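You operate a simulated robot arm through the tools that you are given. There is no shell and no other tool. Be economical: measure what you need, move in short steps, check, and stop when the job is done.

Carry out the task below with a simulated two-armed robot. There is one attempt and no reset: what you move stays moved.

TASK
Swap the hub's red bung for the green one and latch it in.
Fine: hold the hub with one hand while the other shuts its latch; lay the red bung on the tool shelf; the hub ends in the white tray. Set down upright: hub.
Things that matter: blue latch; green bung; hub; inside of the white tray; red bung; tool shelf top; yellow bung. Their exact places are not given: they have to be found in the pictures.

It is judged by the outcome, as a careful person would: the job done as asked, and still so three seconds after it is handed in. It fails if anything else is knocked over, pushed out of place, dropped, spilled or broken.

THE ROBOT
Two 7-joint arms with two-finger grippers on one trunk, on a base that drives. Base frame: it is fixed to the floor where the robot stands at the start and does not move with it; the origin is under the middle of the robot, x ahead of it, y to its left, z up. Units: m, degrees, N and s.
The left shoulder is at the start at [0.078, 0.151, 0.938], the right one opposite. With the tool pointing down near the work surface each hand reaches from about 0.34 to 0.8 m from the robot's upright axis, wherever it stands, measured 20 degrees to its own side. Places, roughly: blue latch [0.5, 0, 0.7]; inside of the white tray [0.7, -0.1, 0.6]; red bung (6x6x6 cm) [0.5, 0, 0.7]; tool shelf top [0.6, 0.1, 0.6]. Payload 2.54 kg a hand.
The TCP of each hand is the grasp point between the finger pads, 0.03 m short of the fingertips. In the tool frame z runs along the fingers and y along their closing line. Largest opening 0.116 m; the body of the gripper starts 0.095 m behind the TCP.
Orientation is that of the tool frame in the base frame, as a unit quaternion [w, x, y, z]. With the fingers straight down and closing along the base's y, the tool's x points along the base's -x, its y along +y and its z along -z.

THE INTERFACE
- The arms move only by the tool arm_command. It takes "left_steps", "right_steps" or both (then of equal length, played together; a hand with none holds still); each is a list of rows, each a list of 7 numbers: the shift along the tool's x, y, z in m, then the turn, a rotation vector about the tool's x, y, z in degrees, then the gripper command, from -1 (fully open) to 1 (shut), values between in proportion. In form: [[dx, dy, dz, ax, ay, az, hand], ...]. A call has 1 to 12 rows; each row shifts and turns the commanded pose from where the row before left it, along the tool's axes as they then stand. A row lasts 0.2 s, in which the tool goes at most 0.05 m and 8.6 degrees; a call with a longer step from one row to the next is refused whole, and so is a gripper value outside its range. A pose out of reach is approached as far as the arm can. The call stops where the force on the tool passes 40 N (or 10 N more than at its start, if that is more) or the arm is blocked; 0.2 s more then pass. The fingers move at their own pace (about 0.072 m/s each) and stop on an object; they squeeze with about 37 N. The grip force told is the motor's: it shows also when the fingers shut on nothing. Time passes only in rows, and 0.2 s behind the last, so rows that do not move let the fingers close. It gives the time, the measured TCP pose, the force on the tool (base axes), the opening and the grip force at its end, in the units of the frame above (readings bear some noise), with the torque about the TCP (base axes, N m) and any sound that the robot's microphone picked up, and new pictures: "pictures" is both (left out), scene, wrist or none (wrist: the cameras of the hands that moved).
- Cameras (640 x 400 px; columns grow to the right, rows downward): "scene" is now at [0.1596, 0.007, 1.0837]; the picture's right is [0.10, -1.00, 0.00], its down [-0.33, -0.03, -0.94] and it looks along [0.94, 0.09, -0.34] (base axes); focal length 214 px, centre (320, 200). "left" rides on the left gripper at [0.069, 0.015, -0.122] in its tool frame; the picture's right is [-0.21, 0.98, 0.00], its down [-0.83, -0.18, -0.53] and it looks along [-0.52, -0.11, 0.85] (tool axes); focal length 251 px, centre (320, 200). "right" rides on the right gripper at [0.069, -0.015, -0.122] in its tool frame; the picture's right is [0.21, 0.98, 0.00], its down [-0.83, 0.18, -0.53] and it looks along [-0.52, 0.11, 0.85] (tool axes); focal length 251 px, centre (320, 200).
- lift_body(by): slides the trunk up (or, below 0, down) by that many m; the arms and the scene camera ride with it, the base frame stays. It gives what a move gives, with no picture.
- steer(legs): drives the robot by 1 to 6 legs, each [ahead, left, turn to the left] in m, m and degrees, along the robot's own axes; the way and the turn of a leg run together, so that a leg with both is an arc; at most 1.5 m and 180 degrees a leg. The arms and the cameras ride along, it lands a little off, and it stops where it bumps. It gives what a move gives, and a new picture of the scene camera.
- head_to(pan, tilt): turns the head with the scene camera to pan (to the left, within 80 degrees either way) and tilt (down, from -29 to 69), counted from straight ahead of the robot. It gives what a move gives, and a new picture of the scene camera.
- locate(camera, pixels): for up to 12 pixels [column, row] of the newest picture of that camera ("zoom" is the newest enlarged one), the place [x, y, z] in the base frame of the surface seen there, good to about 0.003 m. The clock stands still meanwhile.
- zoom(camera, box): a new picture of the part [left, top, right, bottom] of that camera's present view, enlarged. The clock stands still meanwhile.
- hand_in(): hands the job in; it is judged then, once.

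Keep the steps short. Do not move on a guess: measure, check each grasp and each placing, and mend mistakes. In all there are 80 turns and 260 pictures (those below and enlarged ones count). Leave the grippers open and the arms clear of the work at the hand-in unless told otherwise, and finish with a single line.

The tools are called after "Emit:" by a JSON object that holds its "name" and its "arguments". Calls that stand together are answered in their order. arm_command: Moves the arms, as the interface text tells. Its arguments: {"type":"object","properties":{"left_steps":{"type":"array"},"right_steps":{"type":"array"},"pictures":{"type":"string","enum":["both","scene","wrist","none"]}},"required":[]} The other tools are called the same way: lift_body (by) slides the trunk up or down; steer (legs) drives the base; head_to (pan, tilt) turns the head that bears the scene camera; locate (camera, pixels) gives the place of the surface under pixels of a picture; zoom (camera, box) takes an enlarged picture of a part of a camera's view; hand_in () hands the job in.

At the start:

```text
time_s: 0.0
left_eef_pos: [0.3676, 0.1742, 1.0691]
left_ee_rot: [0.0, 0.0, 1.0, 0.0]
left_wrist_force: [0.2, -0.1, 0.3]
left_torque: [0.01, 0.05, 0.02]
left_opening: 0.1159
left_grip_force: 0.0
right_eef_pos: [0.3891, -0.1213, 1.0651]
right_ee_rot: [-0.001, 0.0, 1.0, 0.0]
right_wrist_force: [1.1, -0.2, -0.5]
right_torque: [-0.01, 0.02, -0.03]
right_opening: 0.1158
right_grip_force: 0.0
trunk travel left (down, up): [-0.175, 0.114]
robot x, y, heading: [-0.0011, -0.0022, 0.1]
head pan, tilt: [5.6, 19.6]
```

scene: 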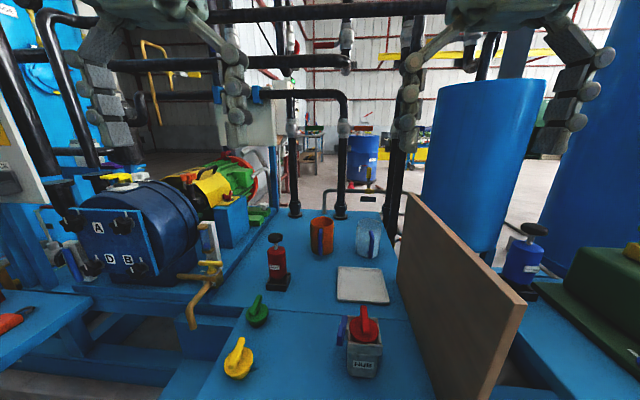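
right: 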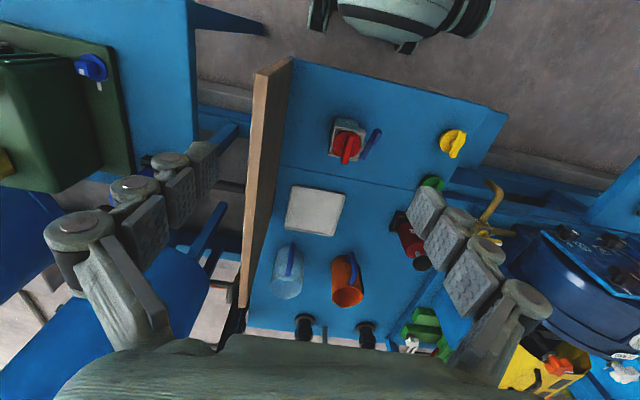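
left: 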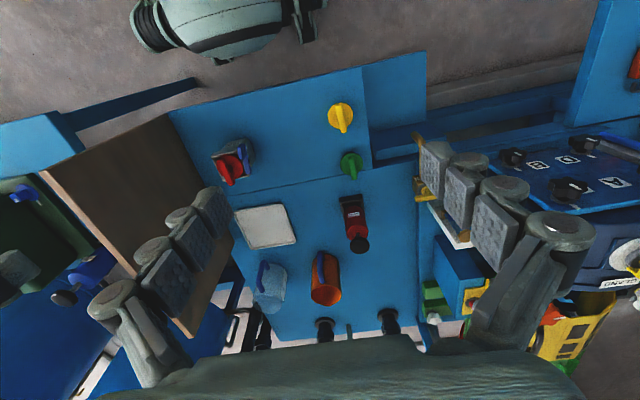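

I see the hub (~365,345) with the red bung, a blue latch at its left, the green bung (257,312), the yellow one (238,360) and the white tray (362,285). I'll enlarge the views and measure.

Emit:
{"name": "zoom", "arguments": {"camera": "scene", "box": [200, 200, 440, 400]}}

Emit:
{"name": "zoom", "arguments": {"camera": "right", "box": [260, 80, 500, 230]}}

Emit:
{"name": "locate", "arguments": {"camera": "scene", "pixels": [[365, 345], [364, 365], [340, 330], [257, 312], [238, 360], [362, 284], [340, 298], [388, 300], [300, 340], [277, 262], [430, 290], [320, 270]]}}

```text
2.00 times, centred on (320, 300) of scene
```

zoom: 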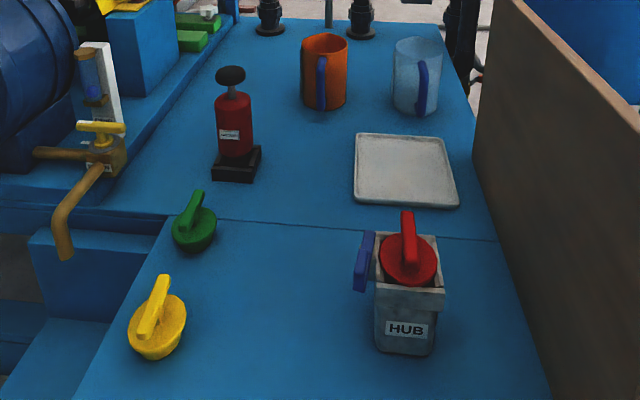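

```text
2.67 times, centred on (380, 155) of right
```

zoom: 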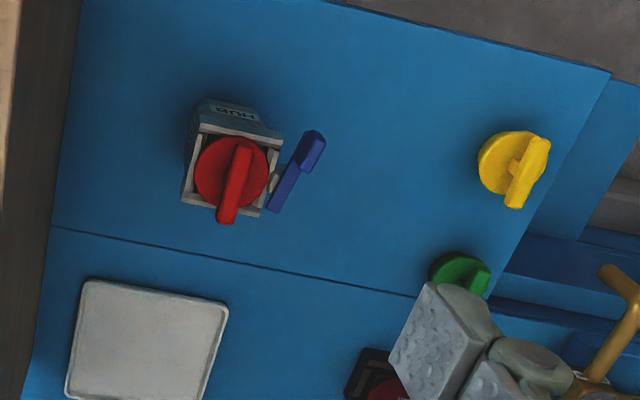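

```text
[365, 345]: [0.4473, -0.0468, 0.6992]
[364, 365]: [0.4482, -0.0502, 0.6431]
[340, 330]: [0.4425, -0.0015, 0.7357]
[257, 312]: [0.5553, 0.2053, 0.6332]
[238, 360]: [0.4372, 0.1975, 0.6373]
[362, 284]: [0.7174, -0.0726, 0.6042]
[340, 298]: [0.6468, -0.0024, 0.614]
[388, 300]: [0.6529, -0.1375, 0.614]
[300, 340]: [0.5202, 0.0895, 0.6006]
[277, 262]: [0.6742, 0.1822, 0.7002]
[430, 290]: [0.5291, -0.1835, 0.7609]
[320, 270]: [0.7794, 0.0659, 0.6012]
```

The zoom is still coarse. I'll tilt the head down to look squarely at the hub and the bungs.

Emit:
{"name": "head_to", "arguments": {"pan": 5, "tilt": 50}}

```text
time_s: 0.9
left_eef_pos: [0.3676, 0.1754, 1.0703]
left_ee_rot: [0.0, 0.0, 1.0, 0.0]
left_wrist_force: [-0.2, 0.0, 0.7]
left_torque: [0.01, 0.01, 0.03]
left_opening: 0.1159
left_grip_force: 0.0
right_eef_pos: [0.3883, -0.1222, 1.0649]
right_ee_rot: [0.0, 0.0, 1.0, 0.001]
right_wrist_force: [0.4, 0.0, -0.1]
right_torque: [-0.03, 0.01, 0.02]
right_opening: 0.116
right_grip_force: 0.1
trunk travel left (down, up): [-0.175, 0.114]
robot x, y, heading: [-0.0051, -0.0005, -0.2]
head pan, tilt: [5.0, 50.0]
```

scene: 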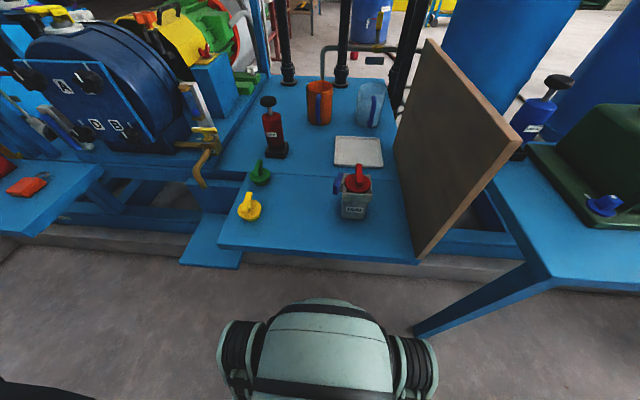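

Emit:
{"name": "zoom", "arguments": {"camera": "scene", "box": [315, 150, 395, 230]}}

Emit:
{"name": "zoom", "arguments": {"camera": "scene", "box": [220, 145, 300, 225]}}

Emit:
{"name": "zoom", "arguments": {"camera": "left", "box": [200, 90, 380, 210]}}

Emit:
{"name": "locate", "arguments": {"camera": "zoom", "pixels": [[500, 50], [500, 95], [530, 250], [75, 270], [110, 290], [180, 200], [130, 180], [50, 180], [230, 360], [540, 380]]}}

```text
5.00 times, centred on (355, 190) of scene
```

zoom: 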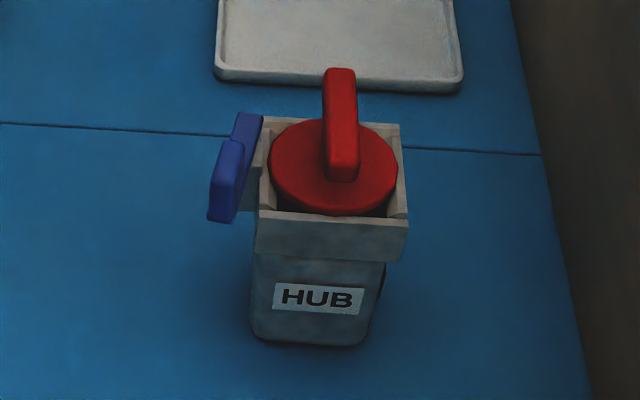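

```text
5.00 times, centred on (260, 185) of scene
```

zoom: 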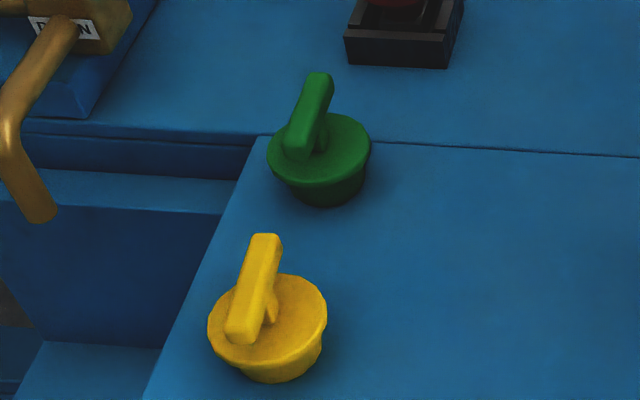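

```text
3.33 times, centred on (290, 150) of left
```

zoom: 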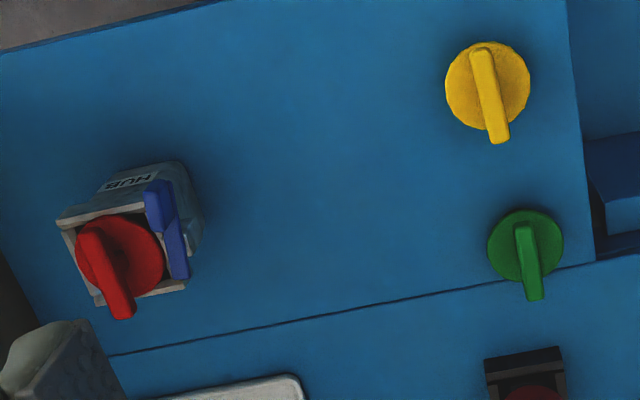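

```text
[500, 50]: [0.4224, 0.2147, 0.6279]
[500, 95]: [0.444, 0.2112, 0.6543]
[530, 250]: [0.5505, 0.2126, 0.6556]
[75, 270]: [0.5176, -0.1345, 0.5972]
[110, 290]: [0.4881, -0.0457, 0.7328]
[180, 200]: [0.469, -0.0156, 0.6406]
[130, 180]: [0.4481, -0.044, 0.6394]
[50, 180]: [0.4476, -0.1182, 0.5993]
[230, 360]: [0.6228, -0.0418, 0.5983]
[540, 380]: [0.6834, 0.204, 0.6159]
```

The hub is upright at about (0.47,-0.045), with the latch on its +y side. I'll bring the left hand over so that its camera sees the latch closely.

Emit:
{"name": "arm_command", "arguments": {"left_steps": [[-0.01, -0.018, 0.038, 0, 0, 0, -1], [-0.01, -0.018, 0.038, 0, 0, 0, -1], [-0.01, -0.018, 0.038, 0, 0, 0, -1], [-0.01, -0.018, 0.038, 0, 0, 0, -1], [0, -0.01, 0.02, 0, 0, 0, -1]], "pictures": "wrist"}}

```text
time_s: 2.1
left_eef_pos: [0.4092, 0.0909, 0.8969]
left_ee_rot: [0.001, 0.0, 1.0, -0.001]
left_wrist_force: [0.0, 0.1, -0.1]
left_torque: [0.02, -0.01, -0.02]
left_opening: 0.1161
left_grip_force: 0.0
right_eef_pos: [0.3877, -0.1202, 1.0647]
right_ee_rot: [0.001, 0.0, 1.0, 0.001]
right_wrist_force: [0.2, -0.4, -0.4]
right_torque: [0.0, 0.0, -0.01]
right_opening: 0.116
right_grip_force: 0.1
trunk travel left (down, up): [-0.175, 0.114]
robot x, y, heading: [-0.0031, -0.0001, 0.2]
head pan, tilt: [5.0, 50.0]
```

left: 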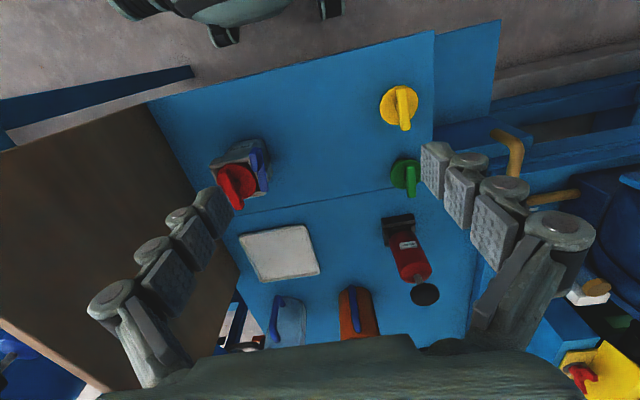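

Emit:
{"name": "zoom", "arguments": {"camera": "left", "box": [190, 120, 310, 220]}}

Emit:
{"name": "locate", "arguments": {"camera": "zoom", "pixels": [[320, 150], [355, 170], [400, 200], [405, 280], [335, 280], [220, 300], [285, 440], [240, 270], [330, 130]]}}

Emit:
{"name": "zoom", "arguments": {"camera": "right", "box": [310, 100, 410, 180]}}

Emit:
{"name": "locate", "arguments": {"camera": "zoom", "pixels": [[455, 180], [395, 320], [380, 270], [230, 310], [240, 230], [130, 120], [260, 120], [90, 340], [130, 330], [310, 340], [350, 350], [345, 180]]}}

```text
4.00 times, centred on (250, 170) of left
```

zoom: 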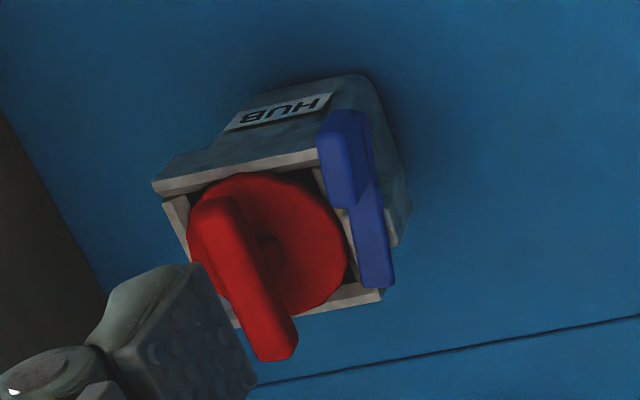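

```text
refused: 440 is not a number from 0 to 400
```

```text
5.00 times, centred on (360, 140) of right
```

zoom: 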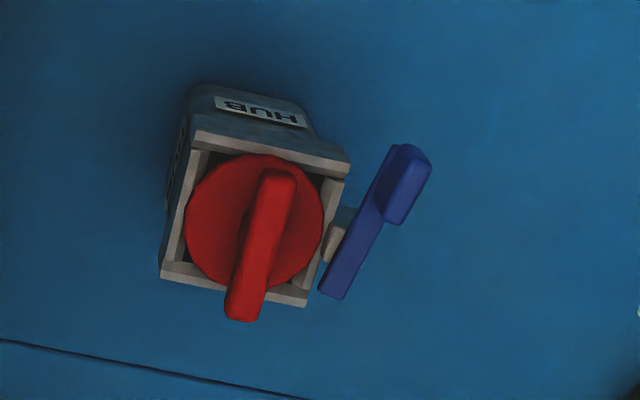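

```text
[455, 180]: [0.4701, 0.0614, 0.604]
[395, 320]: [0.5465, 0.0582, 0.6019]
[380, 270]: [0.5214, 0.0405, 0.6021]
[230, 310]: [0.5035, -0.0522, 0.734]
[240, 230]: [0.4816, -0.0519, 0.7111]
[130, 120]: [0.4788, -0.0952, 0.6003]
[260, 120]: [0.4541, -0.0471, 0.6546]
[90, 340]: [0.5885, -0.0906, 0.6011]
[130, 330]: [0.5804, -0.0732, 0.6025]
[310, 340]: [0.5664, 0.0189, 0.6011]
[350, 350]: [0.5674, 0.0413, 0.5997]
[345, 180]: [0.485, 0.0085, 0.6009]
```

Emit:
{"name": "locate", "arguments": {"camera": "zoom", "pixels": [[405, 155], [402, 205], [418, 170], [380, 200], [360, 235], [335, 290], [335, 240], [345, 165], [305, 300], [200, 125], [165, 270], [318, 180]]}}

Emit:
{"name": "zoom", "arguments": {"camera": "left", "box": [190, 120, 310, 195]}}

Emit:
{"name": "locate", "arguments": {"camera": "zoom", "pixels": [[340, 135], [365, 195], [390, 265], [355, 130], [370, 260], [410, 240], [345, 200], [300, 175], [270, 345], [215, 230], [365, 300], [170, 190]]}}

```text
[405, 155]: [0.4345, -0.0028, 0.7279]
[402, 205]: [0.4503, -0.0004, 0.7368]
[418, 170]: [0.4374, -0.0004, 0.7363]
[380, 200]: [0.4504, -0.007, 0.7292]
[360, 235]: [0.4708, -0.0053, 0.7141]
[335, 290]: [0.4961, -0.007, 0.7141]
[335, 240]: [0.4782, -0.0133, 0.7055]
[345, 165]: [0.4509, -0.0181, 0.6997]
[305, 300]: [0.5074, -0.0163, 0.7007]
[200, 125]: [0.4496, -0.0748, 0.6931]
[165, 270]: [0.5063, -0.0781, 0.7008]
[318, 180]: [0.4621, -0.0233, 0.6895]
```

```text
5.33 times, centred on (250, 158) of left
```

zoom: 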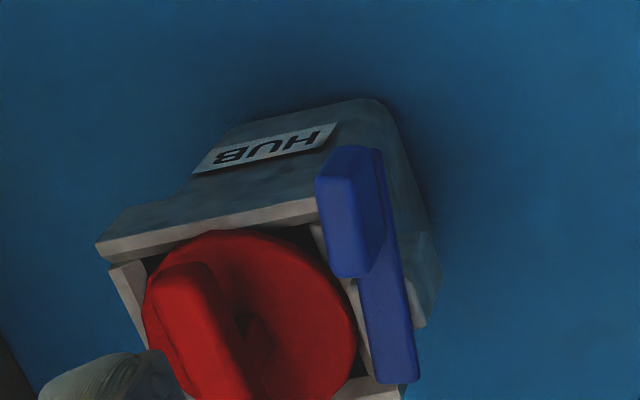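

```text
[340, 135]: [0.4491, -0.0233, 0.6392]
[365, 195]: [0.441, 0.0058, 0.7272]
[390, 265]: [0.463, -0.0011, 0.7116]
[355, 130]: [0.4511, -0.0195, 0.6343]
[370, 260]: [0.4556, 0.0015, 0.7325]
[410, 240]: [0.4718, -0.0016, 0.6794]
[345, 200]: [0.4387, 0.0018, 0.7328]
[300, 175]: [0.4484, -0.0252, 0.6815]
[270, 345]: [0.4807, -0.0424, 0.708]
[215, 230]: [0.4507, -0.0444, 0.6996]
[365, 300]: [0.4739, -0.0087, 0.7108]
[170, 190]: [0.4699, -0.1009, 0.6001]
```

I need the latch's hinge type. I'll enlarge the latch strongly in the scene and right views.

Emit:
{"name": "zoom", "arguments": {"camera": "scene", "box": [330, 168, 370, 198]}}

Emit:
{"name": "zoom", "arguments": {"camera": "right", "box": [350, 118, 400, 168]}}

```text
13.33 times, centred on (350, 183) of scene
```

zoom: 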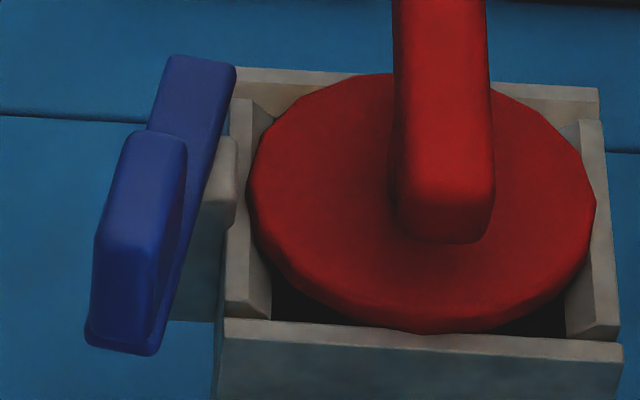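

```text
8.00 times, centred on (375, 143) of right
```

zoom: 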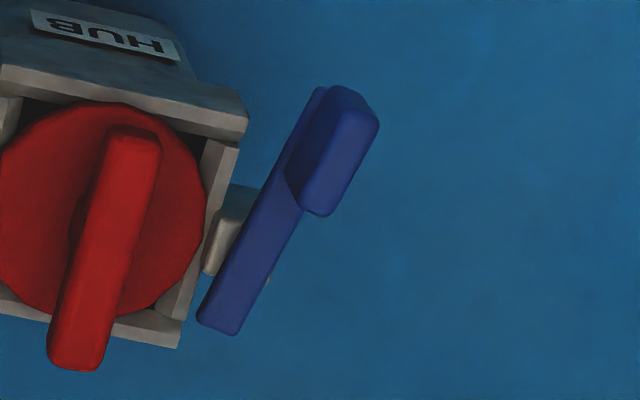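

It is still unclear how the latch pivots. I'll roll the left hand 60° so its camera sees the hub's +y side from a low angle.

Emit:
{"name": "arm_command", "arguments": {"left_steps": [[0.02, 0.02, 0.015, 0, 0, 0, -1], [0.02, 0.02, 0.015, 0, 0, 0, -1], [0, 0, 0, 8.5, 0, 0, -1], [0, 0, 0, 8.5, 0, 0, -1], [0, 0, 0, 8.5, 0, 0, -1], [0, 0, 0, 8.5, 0, 0, -1], [0, 0, 0, 8.5, 0, 0, -1], [0, 0, 0, 8.5, 0, 0, -1], [0, 0, 0, 0, 0, 0, -1]], "pictures": "wrist"}}

```text
time_s: 4.2
left_eef_pos: [0.3678, 0.1325, 0.8676]
left_ee_rot: [0.0, 0.0, 0.902, -0.432]
left_wrist_force: [0.3, 0.2, -0.6]
left_torque: [0.01, 0.0, -0.01]
left_opening: 0.1162
left_grip_force: 0.0
right_eef_pos: [0.3881, -0.1224, 1.0657]
right_ee_rot: [0.0, 0.0, 1.0, 0.001]
right_wrist_force: [-0.1, 0.0, 0.9]
right_torque: [-0.05, -0.01, -0.03]
right_opening: 0.1161
right_grip_force: 0.2
trunk travel left (down, up): [-0.175, 0.114]
robot x, y, heading: [0.0006, 0.0015, -0.2]
head pan, tilt: [5.0, 50.0]
```

left: 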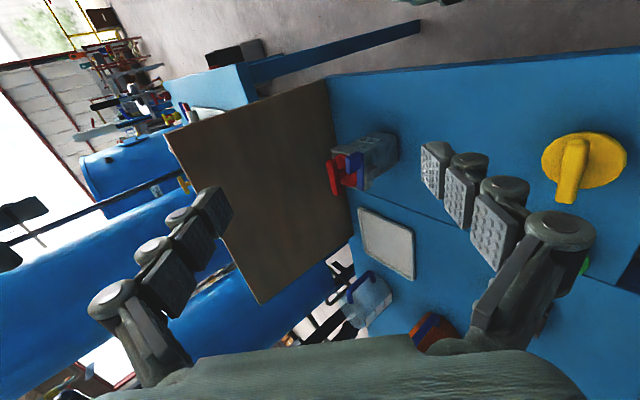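

Emit:
{"name": "zoom", "arguments": {"camera": "left", "box": [315, 120, 411, 200]}}

Emit:
{"name": "locate", "arguments": {"camera": "zoom", "pixels": [[125, 150], [150, 220], [235, 200], [270, 220], [310, 260], [310, 330], [220, 330], [100, 250], [265, 280], [240, 260]]}}

```text
5.00 times, centred on (363, 160) of left
```

zoom: 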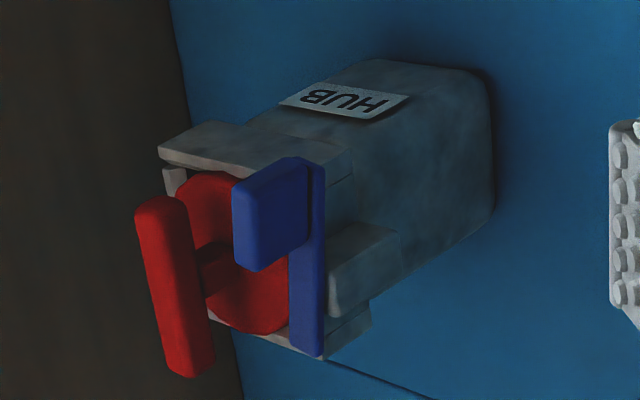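

```text
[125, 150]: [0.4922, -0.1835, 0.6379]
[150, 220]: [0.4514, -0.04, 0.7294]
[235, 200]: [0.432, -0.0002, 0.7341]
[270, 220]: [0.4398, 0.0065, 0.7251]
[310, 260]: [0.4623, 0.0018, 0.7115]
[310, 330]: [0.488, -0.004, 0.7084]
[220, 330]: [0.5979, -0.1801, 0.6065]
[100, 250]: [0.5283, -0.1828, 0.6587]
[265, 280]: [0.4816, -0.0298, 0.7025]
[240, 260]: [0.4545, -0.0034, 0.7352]
```

The latch is now clear: a horizontal bar on a vertical pivot over the grey bracket, with a handle block on top at the near end; the bungs have T-handles. Now I measure the fin ends and the green bung from the scene and left views.

Emit:
{"name": "locate", "arguments": {"camera": "zoom", "pixels": [[160, 210], [185, 360], [210, 350], [180, 205], [205, 270], [295, 190], [318, 180], [305, 345], [320, 350], [345, 300], [380, 240], [450, 240]]}}

Emit:
{"name": "zoom", "arguments": {"camera": "scene", "box": [335, 155, 385, 205]}}

Emit:
{"name": "locate", "arguments": {"camera": "zoom", "pixels": [[240, 150], [275, 45], [275, 120], [275, 180], [260, 205], [255, 100], [297, 100], [180, 240], [330, 210], [260, 235], [350, 160], [260, 280]]}}

Emit:
{"name": "zoom", "arguments": {"camera": "scene", "box": [240, 145, 290, 195]}}

Emit:
{"name": "locate", "arguments": {"camera": "zoom", "pixels": [[160, 200], [200, 100], [160, 50], [130, 190], [145, 180], [160, 150]]}}

```text
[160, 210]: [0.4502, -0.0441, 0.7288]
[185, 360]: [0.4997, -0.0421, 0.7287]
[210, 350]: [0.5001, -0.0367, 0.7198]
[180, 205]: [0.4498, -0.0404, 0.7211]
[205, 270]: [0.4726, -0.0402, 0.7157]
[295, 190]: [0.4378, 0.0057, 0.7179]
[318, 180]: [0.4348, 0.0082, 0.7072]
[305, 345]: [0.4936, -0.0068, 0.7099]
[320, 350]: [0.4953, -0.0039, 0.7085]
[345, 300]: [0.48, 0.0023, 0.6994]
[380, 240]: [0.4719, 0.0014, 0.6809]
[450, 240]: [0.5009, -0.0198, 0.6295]
```

```text
8.00 times, centred on (360, 180) of scene
```

zoom: 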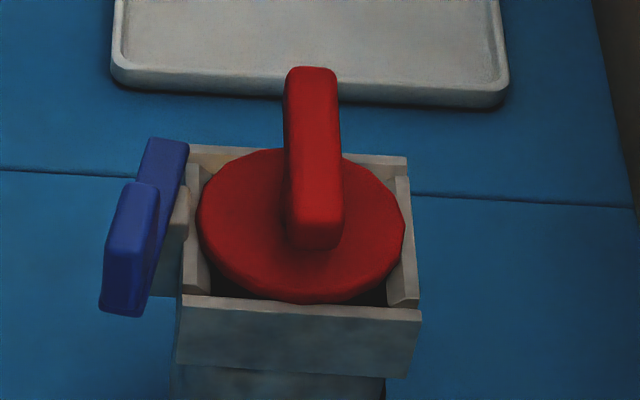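

```text
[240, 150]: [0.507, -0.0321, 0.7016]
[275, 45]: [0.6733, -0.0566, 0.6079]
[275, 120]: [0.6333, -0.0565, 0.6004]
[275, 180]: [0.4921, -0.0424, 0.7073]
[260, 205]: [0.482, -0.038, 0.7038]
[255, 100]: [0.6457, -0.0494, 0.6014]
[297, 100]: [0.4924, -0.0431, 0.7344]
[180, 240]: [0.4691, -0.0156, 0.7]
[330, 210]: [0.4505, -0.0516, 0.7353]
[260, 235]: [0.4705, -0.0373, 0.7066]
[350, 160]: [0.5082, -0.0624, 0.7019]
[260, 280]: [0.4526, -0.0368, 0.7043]
```

```text
8.00 times, centred on (265, 170) of scene
```

zoom: 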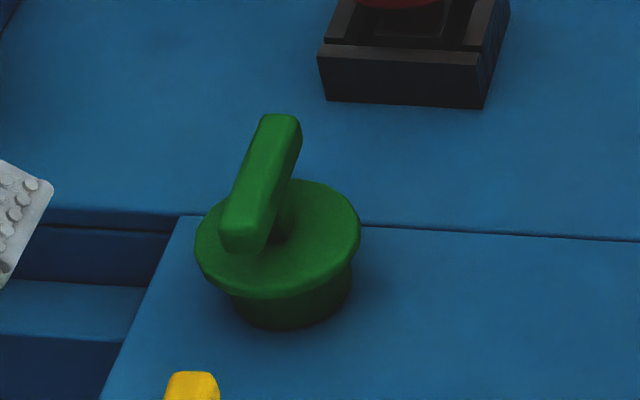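

```text
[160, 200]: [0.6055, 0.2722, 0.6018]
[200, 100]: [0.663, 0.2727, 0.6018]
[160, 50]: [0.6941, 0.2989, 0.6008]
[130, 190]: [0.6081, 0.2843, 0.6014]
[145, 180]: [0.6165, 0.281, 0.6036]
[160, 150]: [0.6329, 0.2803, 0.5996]
```

Now the green and yellow bung points in the newest zoom.

Emit:
{"name": "locate", "arguments": {"camera": "zoom", "pixels": [[282, 125], [240, 222], [265, 170], [240, 240], [210, 240], [320, 200], [345, 235], [270, 280], [280, 315], [355, 215], [285, 215]]}}

Emit:
{"name": "zoom", "arguments": {"camera": "right", "box": [400, 120, 480, 200]}}

```text
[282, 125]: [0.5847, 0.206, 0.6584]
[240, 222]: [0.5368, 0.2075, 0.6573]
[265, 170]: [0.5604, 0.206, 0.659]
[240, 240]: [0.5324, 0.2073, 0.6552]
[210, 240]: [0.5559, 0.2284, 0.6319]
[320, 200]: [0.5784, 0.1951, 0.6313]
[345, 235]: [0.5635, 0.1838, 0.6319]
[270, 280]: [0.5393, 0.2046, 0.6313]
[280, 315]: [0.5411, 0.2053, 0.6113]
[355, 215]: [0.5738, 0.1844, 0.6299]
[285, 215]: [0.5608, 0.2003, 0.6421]
```

```text
5.00 times, centred on (440, 160) of right
```

zoom: 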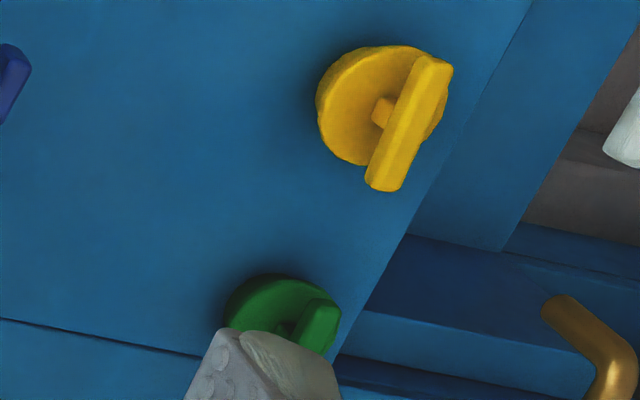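

Green bung: upright, fin along x, centre (0.5585, 0.2065), fin top 0.658, cap top 0.632. Red: fin centre (0.4755,-0.0465), fin z 0.717–0.735, cap 0.705. I right the left hand and bring it over the red bung, and take the right hand aside.

Emit:
{"name": "arm_command", "arguments": {"left_steps": [[0, 0, 0, -8.5, 0, 0, -1], [0, 0, 0, -8.5, 0, 0, -1], [0, 0, 0, -8.5, 0, 0, -0.5], [0, 0, 0, -8.5, 0, 0, 0], [0, 0, 0, -8.5, 0, 0, 0.45], [0, 0, 0, -8.5, 0, 0, 0.45], [-0.0216, -0.0358, 0.006, 0, 0, 0, 0.45], [-0.0216, -0.0358, 0.006, 0, 0, 0, 0.45], [-0.0216, -0.0358, 0.006, 0, 0, 0, 0.45], [-0.0216, -0.0358, 0.006, 0, 0, 0, 0.45], [-0.0216, -0.0358, 0.006, 0, 0, 0, 0.45], [0, 0, 0, 0, 0, 0, 0.45]], "right_steps": [[0, -0.04, 0, 0, 0, 0, -1], [0, -0.04, 0, 0, 0, 0, -1], [0, -0.04, 0, 0, 0, 0, -1], [0, 0, 0, 0, 0, 0, -1], [0, 0, 0, 0, 0, 0, -1], [0, 0, 0, 0, 0, 0, -1], [0, 0, 0, 0, 0, 0, -1], [0, 0, 0, 0, 0, 0, -1], [0, 0, 0, 0, 0, 0, -1], [0, 0, 0, 0, 0, 0, -1], [0, 0, 0, 0, 0, 0, -1], [0, 0, 0, 0, 0, 0, -1]]}}

```text
time_s: 6.8
left_eef_pos: [0.418, 0.0573, 0.8538]
left_ee_rot: [0.001, 0.0, 1.0, -0.001]
left_wrist_force: [-0.4, 0.0, 0.5]
left_torque: [-0.02, 0.0, 0.0]
left_opening: 0.0317
left_grip_force: 0.1
left hand out of reach, approached as far as the arm can: row 9, 10, 11
right_eef_pos: [0.3884, -0.2408, 1.0654]
right_ee_rot: [0.0, 0.0, 1.0, 0.001]
right_wrist_force: [0.7, 0.3, 0.6]
right_torque: [0.03, -0.03, 0.01]
right_opening: 0.1161
right_grip_force: 0.0
trunk travel left (down, up): [-0.175, 0.114]
robot x, y, heading: [0.001, -0.0024, 0.1]
head pan, tilt: [5.0, 50.0]
```

scene: 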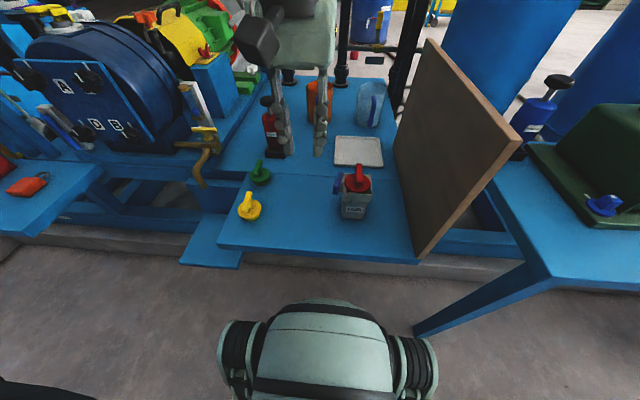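
right: 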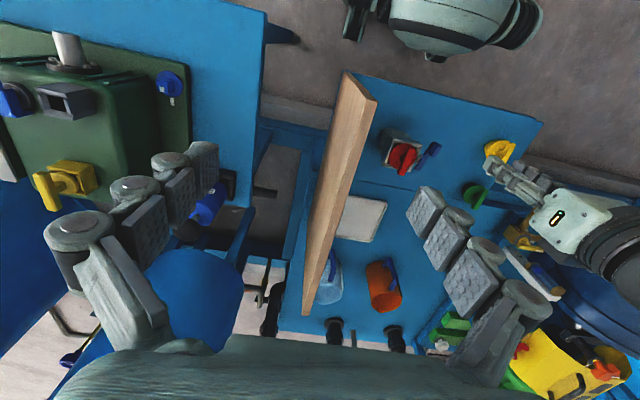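
left: 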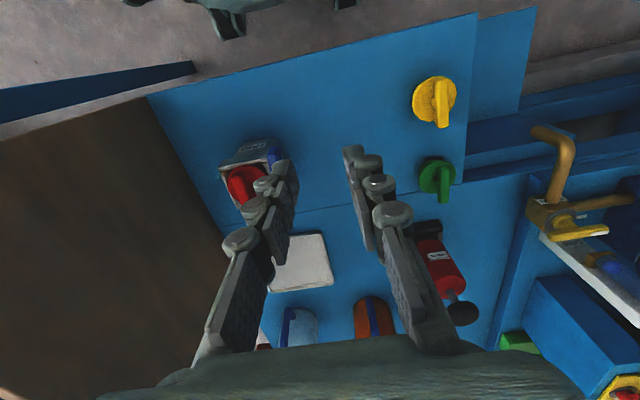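

The left hand cannot reach across this close to the body. I back the base up by 0.12 m and shift it 0.05 m to the right, so the hub is in both hands' range.

Emit:
{"name": "steer", "arguments": {"legs": [[-0.12, -0.05, 0]]}}

```text
time_s: 8.0
left_eef_pos: [0.3003, 0.0075, 0.8526]
left_ee_rot: [0.001, -0.002, 1.0, -0.001]
left_wrist_force: [0.4, -1.1, -0.6]
left_torque: [0.02, 0.02, -0.01]
left_opening: 0.032
left_grip_force: 0.1
right_eef_pos: [0.2724, -0.2906, 1.0653]
right_ee_rot: [0.0, 0.0, 1.0, 0.001]
right_wrist_force: [-0.7, -0.5, -0.3]
right_torque: [-0.01, -0.03, 0.01]
right_opening: 0.1164
right_grip_force: 0.0
trunk travel left (down, up): [-0.175, 0.114]
robot x, y, heading: [-0.1193, -0.0504, -0.0]
head pan, tilt: [5.0, 50.0]
```

scene: 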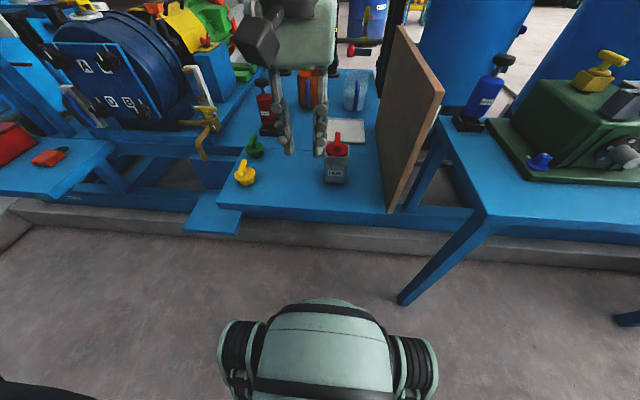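

Emit:
{"name": "arm_command", "arguments": {"left_steps": [[-0.044, -0.0135, 0, 0, 0, 0, 0.45], [-0.044, -0.0135, 0, 0, 0, 0, 0.45], [-0.044, -0.0135, 0, 0, 0, 0, 0.45], [-0.0437, -0.0135, 0, 0, 0, 0, 0.45], [0, 0, 0.04, 0, 0, 0, 0.45], [0, 0, 0, 0, 0, 0, 0.45]]}}

```text
time_s: 9.4
left_eef_pos: [0.3944, 0.0388, 0.8008]
left_ee_rot: [0.0, -0.001, 1.0, -0.001]
left_wrist_force: [0.2, -0.9, 0.2]
left_torque: [-0.02, -0.01, 0.03]
left_opening: 0.0318
left_grip_force: 0.0
left hand out of reach, approached as far as the arm can: row 1, 2, 3, 4
right_eef_pos: [0.271, -0.2898, 1.0654]
right_ee_rot: [0.0, 0.0, 1.0, 0.0]
right_wrist_force: [0.0, 0.6, -0.5]
right_torque: [-0.01, -0.03, 0.01]
right_opening: 0.116
right_grip_force: 0.0
trunk travel left (down, up): [-0.175, 0.114]
robot x, y, heading: [-0.1182, -0.0479, -0.4]
head pan, tilt: [5.0, 50.0]
```

scene: 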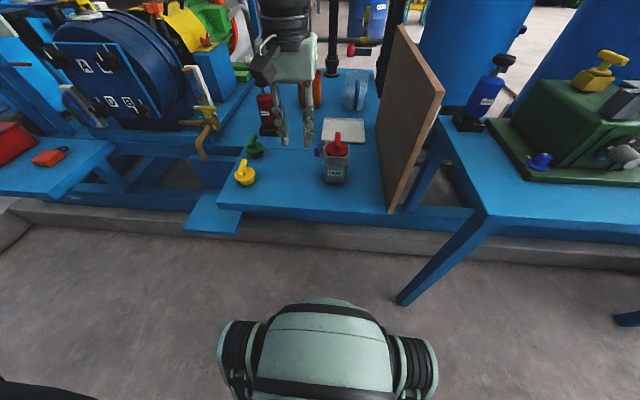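
left: 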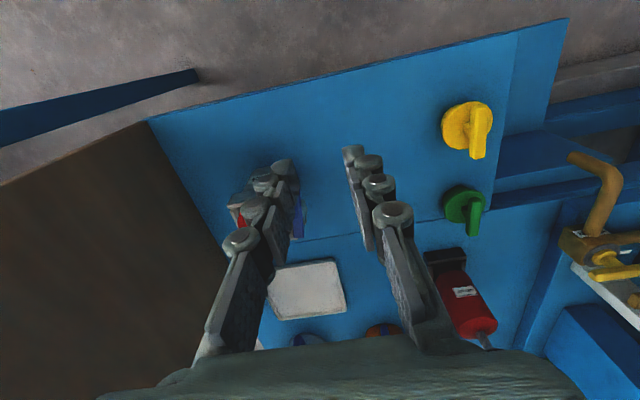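

The left hand stalled at y≈0.04 with this wrist yaw. I test whether a turned wrist (yaw about tool z) lets it come further across, staying well above everything.

Emit:
{"name": "arm_command", "arguments": {"left_steps": [[0, 0, 0, 0, 0, 8.5, 0.45], [0, 0, 0, 0, 0, 8.5, 0.45], [0, 0, 0, 0, 0, 8.5, 0.45], [0, 0, 0, 0, 0, 8.5, 0.45], [0, 0, 0, 0, 0, 0, 0.45]], "pictures": "none"}}

```text
time_s: 10.6
left_eef_pos: [0.3929, 0.0366, 0.8032]
left_ee_rot: [0.0, 0.293, 0.956, -0.001]
left_wrist_force: [-0.2, -1.1, -0.1]
left_torque: [-0.01, 0.0, -0.02]
left_opening: 0.0319
left_grip_force: 0.0
right_eef_pos: [0.2716, -0.2891, 1.0647]
right_ee_rot: [0.0, 0.0, 1.0, 0.0]
right_wrist_force: [0.4, -0.4, 0.5]
right_torque: [0.01, -0.02, 0.01]
right_opening: 0.1163
right_grip_force: 0.0
trunk travel left (down, up): [-0.175, 0.114]
robot x, y, heading: [-0.1173, -0.0507, -0.0]
head pan, tilt: [5.0, 50.0]
```

Emit:
{"name": "arm_command", "arguments": {"left_steps": [[-0.039, -0.022, 0, 0, 0, 0, 0.45], [-0.039, -0.022, 0, 0, 0, 0, 0.45], [0, 0, 0, 0, 0, 0, 0.45]], "pictures": "none"}}

```text
time_s: 11.4
left_eef_pos: [0.3925, 0.0361, 0.8019]
left_ee_rot: [0.001, 0.292, 0.957, -0.001]
left_wrist_force: [0.3, -0.9, 0.6]
left_torque: [0.02, -0.01, -0.01]
left_opening: 0.0321
left_grip_force: 0.1
left hand out of reach, approached as far as the arm can: row 1, 2
right_eef_pos: [0.2726, -0.2896, 1.0648]
right_ee_rot: [0.0, 0.0, 1.0, 0.001]
right_wrist_force: [-0.2, 0.3, -0.7]
right_torque: [0.01, -0.01, 0.0]
right_opening: 0.1162
right_grip_force: 0.0
trunk travel left (down, up): [-0.175, 0.114]
robot x, y, heading: [-0.1179, -0.0491, 0.2]
head pan, tilt: [5.0, 50.0]
```

Emit:
{"name": "arm_command", "arguments": {"left_steps": [[0, 0, 0, 0, 0, -8.5, 0.45], [0, 0, 0, 0, 0, -8.5, 0.45], [0, 0, 0, 0, 0, -8.5, 0.45], [0, 0, 0, 0, 0, -8.5, 0.45], [-0.04, 0, 0, 0, 0, 0, 0.45], [-0.03, 0, 0, 0, 0, 0, 0.45], [0, -0.02, 0, 0, 0, 0, 0.45], [0, -0.02, 0, 0, 0, 0, 0.45], [0, -0.02, 0, 0, 0, 0, 0.45], [0, 0, 0, 0, 0, 0, 0.45]], "pictures": "none"}}

```text
time_s: 13.6
left_eef_pos: [0.4129, 0.0484, 0.8069]
left_ee_rot: [0.001, 0.0, 1.0, -0.001]
left_wrist_force: [0.3, 0.8, 0.0]
left_torque: [-0.03, 0.01, 0.02]
left_opening: 0.0316
left_grip_force: 0.0
left hand out of reach, approached as far as the arm can: row 5, 6, 7, 8, 9
right_eef_pos: [0.2725, -0.2913, 1.0647]
right_ee_rot: [0.0, 0.0, 1.0, 0.001]
right_wrist_force: [0.2, -0.1, 0.4]
right_torque: [0.0, -0.01, 0.01]
right_opening: 0.116
right_grip_force: 0.0
trunk travel left (down, up): [-0.175, 0.114]
robot x, y, heading: [-0.1141, -0.0477, -0.2]
head pan, tilt: [5.0, 50.0]
```

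Cross-reach is limited, so I'll drive so the hub sits about 15–20° to the left of the robot for the bung swap. First I raise the left hand a little, then drive right.

Emit:
{"name": "arm_command", "arguments": {"left_steps": [[0, 0, -0.045, 0, 0, 0, 0.45], [0.04, 0, -0.02, 0, 0, 0, 0.45]], "pictures": "none"}}

Emit:
{"name": "steer", "arguments": {"legs": [[0.035, -0.15, 0]]}}

```text
time_s: 14.2
left_eef_pos: [0.3748, 0.05, 0.87]
left_ee_rot: [0.001, -0.001, 1.0, 0.001]
left_wrist_force: [0.3, 0.2, -0.1]
left_torque: [0.0, 0.02, 0.0]
left_opening: 0.0322
left_grip_force: 0.1
right_eef_pos: [0.2717, -0.2904, 1.0659]
right_ee_rot: [0.0, 0.001, 1.0, 0.001]
right_wrist_force: [-0.7, 0.0, 0.5]
right_torque: [0.0, 0.0, -0.01]
right_opening: 0.1159
right_grip_force: 0.2
trunk travel left (down, up): [-0.175, 0.114]
robot x, y, heading: [-0.1141, -0.0503, 0.0]
head pan, tilt: [5.0, 50.0]
```

```text
time_s: 16.3
left_eef_pos: [0.4091, -0.102, 0.8701]
left_ee_rot: [0.001, -0.003, 1.0, -0.001]
left_wrist_force: [0.1, -0.8, -0.3]
left_torque: [0.03, 0.0, 0.02]
left_opening: 0.0317
left_grip_force: 0.0
right_eef_pos: [0.3089, -0.4423, 1.0658]
right_ee_rot: [-0.001, -0.002, 1.0, 0.001]
right_wrist_force: [-1.3, 0.5, 0.2]
right_torque: [0.02, 0.0, -0.02]
right_opening: 0.1161
right_grip_force: 0.0
trunk travel left (down, up): [-0.175, 0.114]
robot x, y, heading: [-0.0812, -0.201, 0.2]
head pan, tilt: [5.0, 50.0]
```

scene: 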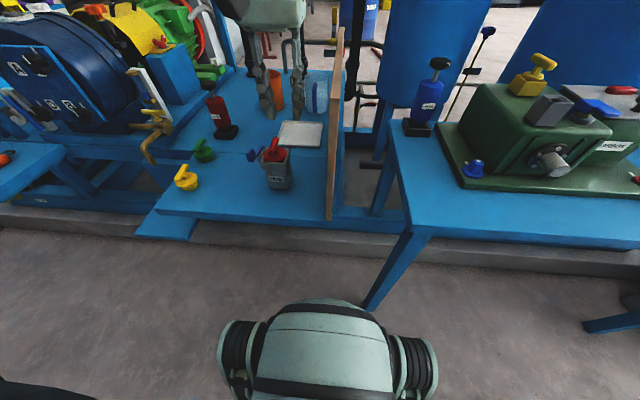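

Now over the red bung.

Emit:
{"name": "arm_command", "arguments": {"left_steps": [[-0.0335, 0.028, 0, 0, 0, 0, 0.45], [-0.0335, 0.0275, 0, 0, 0, 0, 0.45], [0, 0, 0.035, 0, 0, 0, 0.45], [0, 0, 0.035, 0, 0, 0, 0.45], [0, 0, 0, 0, 0, 0, 0.45]]}}

```text
time_s: 17.5
left_eef_pos: [0.4758, -0.0448, 0.799]
left_ee_rot: [0.001, -0.003, 1.0, 0.0]
left_wrist_force: [0.1, 0.0, -1.0]
left_torque: [0.01, -0.02, -0.02]
left_opening: 0.0317
left_grip_force: 0.0
right_eef_pos: [0.3078, -0.4419, 1.0652]
right_ee_rot: [0.0, -0.002, 1.0, 0.002]
right_wrist_force: [-0.2, -1.1, -0.7]
right_torque: [0.02, -0.01, 0.0]
right_opening: 0.1162
right_grip_force: 0.1
trunk travel left (down, up): [-0.175, 0.114]
robot x, y, heading: [-0.0818, -0.2047, 0.0]
head pan, tilt: [5.0, 50.0]
```

scene: 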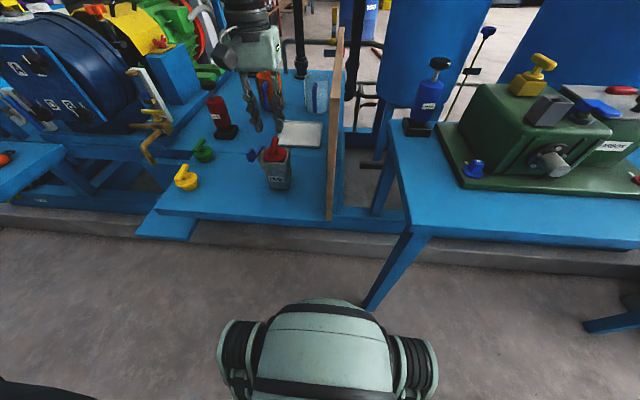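
left: 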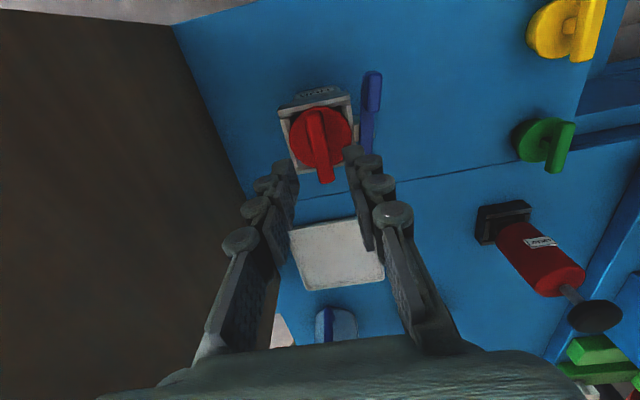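

Reach is fine here. I re-check the fin and latch positions from this camera.

Emit:
{"name": "zoom", "arguments": {"camera": "left", "box": [260, 60, 400, 190]}}

Emit:
{"name": "locate", "arguments": {"camera": "left", "pixels": [[313, 116], [327, 180], [320, 150], [325, 165], [305, 125], [300, 140], [340, 115], [372, 82], [368, 100], [366, 140], [355, 150], [281, 118]]}}

```text
3.08 times, centred on (330, 125) of left
```

zoom: 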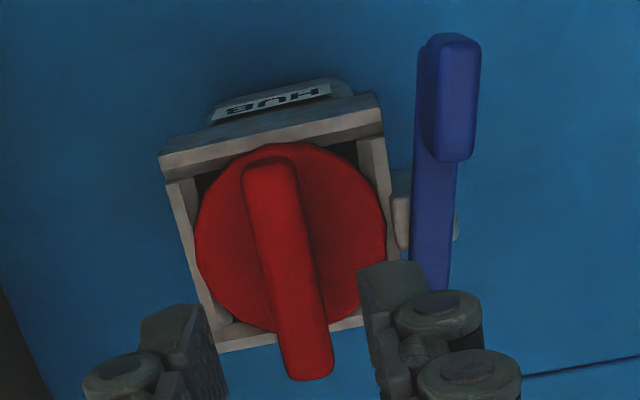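

```text
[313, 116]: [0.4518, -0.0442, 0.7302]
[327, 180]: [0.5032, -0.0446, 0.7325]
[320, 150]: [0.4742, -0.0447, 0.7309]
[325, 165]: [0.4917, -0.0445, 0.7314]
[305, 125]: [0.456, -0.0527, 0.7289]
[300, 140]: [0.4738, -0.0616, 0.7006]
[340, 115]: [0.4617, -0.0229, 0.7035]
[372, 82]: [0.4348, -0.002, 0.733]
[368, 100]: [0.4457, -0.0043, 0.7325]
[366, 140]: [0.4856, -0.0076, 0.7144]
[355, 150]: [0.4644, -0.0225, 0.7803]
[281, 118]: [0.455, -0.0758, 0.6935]
```

Consistent. I descend to TCP z≈0.737 (tips just above the cap), astride the fin.

Emit:
{"name": "arm_command", "arguments": {"left_steps": [[0, -0.0017, 0.03, 0, 0, 0, 0.45], [0, 0, 0.022, 0, 0, 0, 0.45], [0, 0, 0.009, 0, 0, 0, 0.45], [0, 0, 0, 0, 0, 0, 0.45]], "pictures": "wrist"}}

```text
time_s: 18.5
left_eef_pos: [0.4764, -0.0466, 0.738]
left_ee_rot: [0.0, -0.003, 1.0, -0.001]
left_wrist_force: [-0.6, 0.0, 0.1]
left_torque: [-0.01, 0.02, 0.0]
left_opening: 0.0319
left_grip_force: 0.2
right_eef_pos: [0.3083, -0.4406, 1.064]
right_ee_rot: [0.0, -0.002, 1.0, 0.001]
right_wrist_force: [0.8, 0.2, 0.2]
right_torque: [-0.02, -0.01, -0.03]
right_opening: 0.1158
right_grip_force: 0.1
trunk travel left (down, up): [-0.175, 0.114]
robot x, y, heading: [-0.0849, -0.2032, 0.2]
head pan, tilt: [5.0, 50.0]
```

left: 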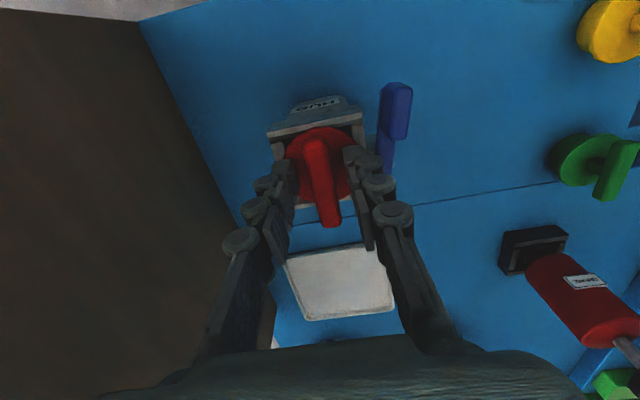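

Astride the fin, with no contact. Now I close on it and pull up gently by 1 cm.

Emit:
{"name": "arm_command", "arguments": {"left_steps": [[0, 0, 0, 0, 0, 0, 1], [0, 0, 0, 0, 0, 0, 1], [0, 0, 0, 0, 0, 0, 1], [0, 0, -0.005, 0, 0, 0, 1], [0, 0, -0.005, 0, 0, 0, 1], [0, 0, 0, 0, 0, 0, 1]]}}

Emit:
{"name": "zoom", "arguments": {"camera": "scene", "box": [235, 130, 325, 200]}}

```text
time_s: 19.9
left_eef_pos: [0.4762, -0.0477, 0.7492]
left_ee_rot: [0.0, -0.003, 1.0, -0.001]
left_wrist_force: [0.5, 0.9, -0.8]
left_torque: [0.01, 0.02, 0.03]
left_opening: 0.0122
left_grip_force: 37.3
right_eef_pos: [0.3082, -0.4411, 1.0649]
right_ee_rot: [0.0, -0.002, 1.0, 0.001]
right_wrist_force: [-0.1, -0.5, -0.7]
right_torque: [0.03, 0.0, -0.01]
right_opening: 0.116
right_grip_force: 0.1
trunk travel left (down, up): [-0.175, 0.114]
robot x, y, heading: [-0.0801, -0.202, 0.4]
head pan, tilt: [5.0, 50.0]
```

scene: 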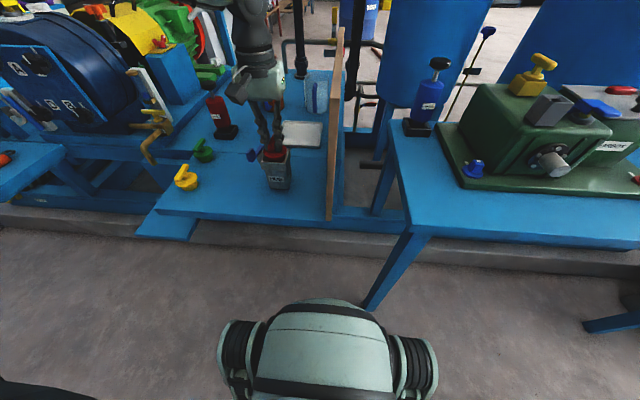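
left: 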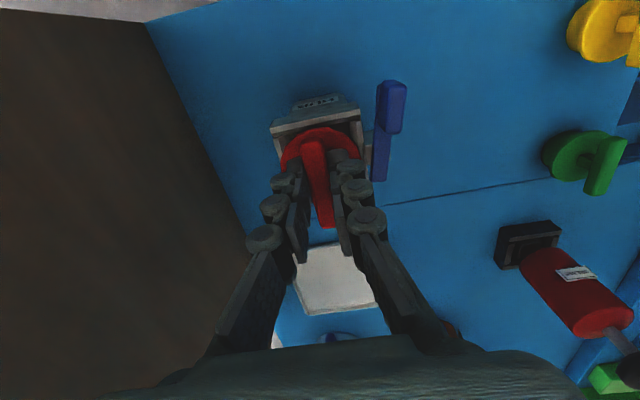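

```text
5.71 times, centred on (280, 165) of scene
```

zoom: 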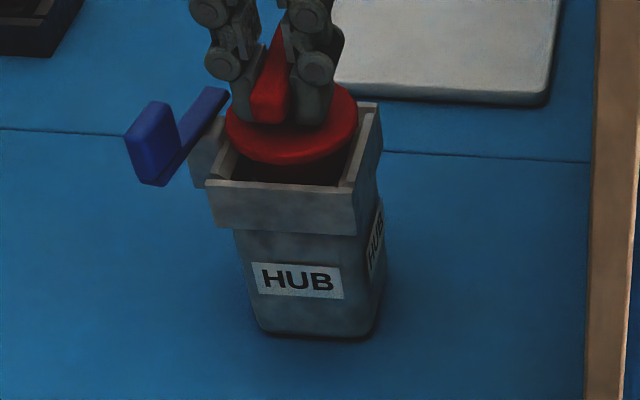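

The bung comes out freely and the hub stays put. I raise it to z≈0.81 and carry it to a free spot on the shelf at (0.56, 0.08).

Emit:
{"name": "arm_command", "arguments": {"left_steps": [[0, 0, -0.02, 0, 0, 0, 1], [0, 0, -0.041, 0, 0, 0, 1], [-0.028, 0.042, 0, 0, 0, 0, 1], [-0.028, 0.043, 0, 0, 0, 0, 1], [-0.028, 0.042, 0, 0, 0, 0, 1], [0, 0, 0.045, 0, 0, 0, 1], [0, 0, 0.045, 0, 0, 0, 1], [0, 0, 0.03, 0, 0, 0, 1], [0, 0, 0, 0, 0, 0, 1]]}}

Emit:
{"name": "zoom", "arguments": {"camera": "scene", "box": [180, 110, 300, 210]}}

```text
refused: row 3 steps farther than a row can; nothing moved
```

```text
4.00 times, centred on (240, 160) of scene
```

zoom: 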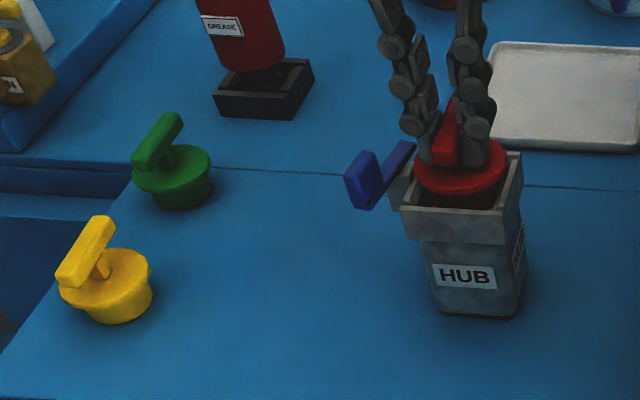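

One row was slightly too long; I resend it with four smaller lateral rows.

Emit:
{"name": "arm_command", "arguments": {"left_steps": [[0, 0, -0.02, 0, 0, 0, 1], [0, 0, -0.041, 0, 0, 0, 1], [-0.021, 0.032, 0, 0, 0, 0, 1], [-0.021, 0.032, 0, 0, 0, 0, 1], [-0.021, 0.032, 0, 0, 0, 0, 1], [-0.021, 0.031, 0, 0, 0, 0, 1], [0, 0, 0.045, 0, 0, 0, 1], [0, 0, 0.045, 0, 0, 0, 1], [0, 0, 0.03, 0, 0, 0, 1], [0, 0, 0, 0, 0, 0, 1]]}}

Emit:
{"name": "zoom", "arguments": {"camera": "scene", "box": [180, 110, 300, 210]}}

```text
time_s: 22.1
left_eef_pos: [0.5608, 0.0781, 0.6895]
left_ee_rot: [0.001, -0.003, 1.0, -0.001]
left_wrist_force: [0.0, 1.5, -0.5]
left_torque: [0.04, -0.03, 0.01]
left_opening: 0.0122
left_grip_force: 37.1
right_eef_pos: [0.3081, -0.4403, 1.0666]
right_ee_rot: [-0.001, -0.002, 1.0, 0.001]
right_wrist_force: [0.2, 0.9, 0.9]
right_torque: [-0.02, 0.03, 0.01]
right_opening: 0.1161
right_grip_force: 0.1
trunk travel left (down, up): [-0.175, 0.114]
robot x, y, heading: [-0.0822, -0.202, 0.2]
head pan, tilt: [5.0, 50.0]
```

scene: 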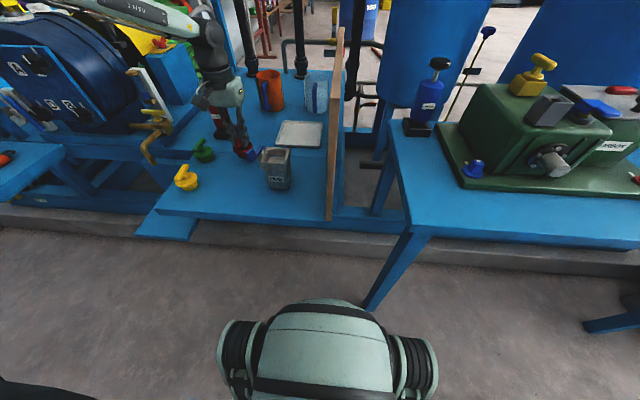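
left: 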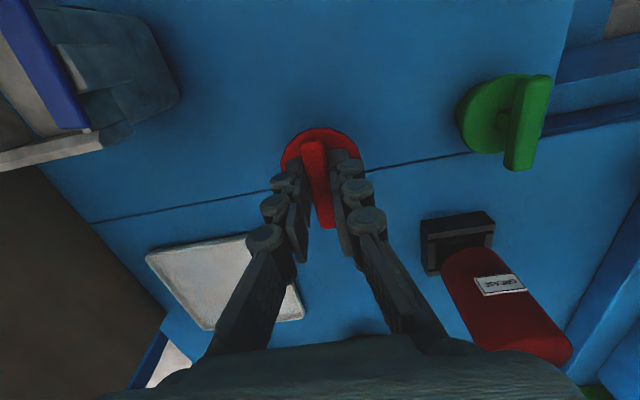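

```text
4.00 times, centred on (240, 160) of scene
```

zoom: 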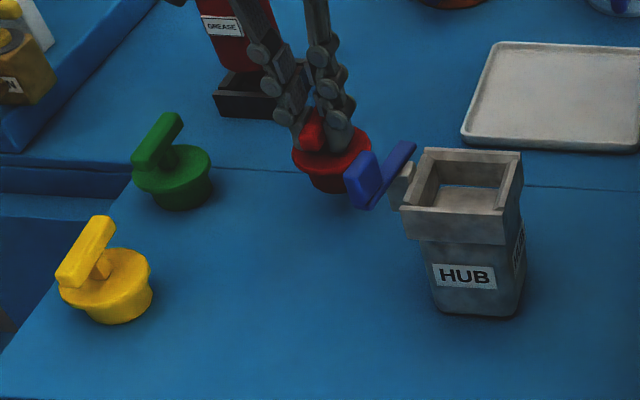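

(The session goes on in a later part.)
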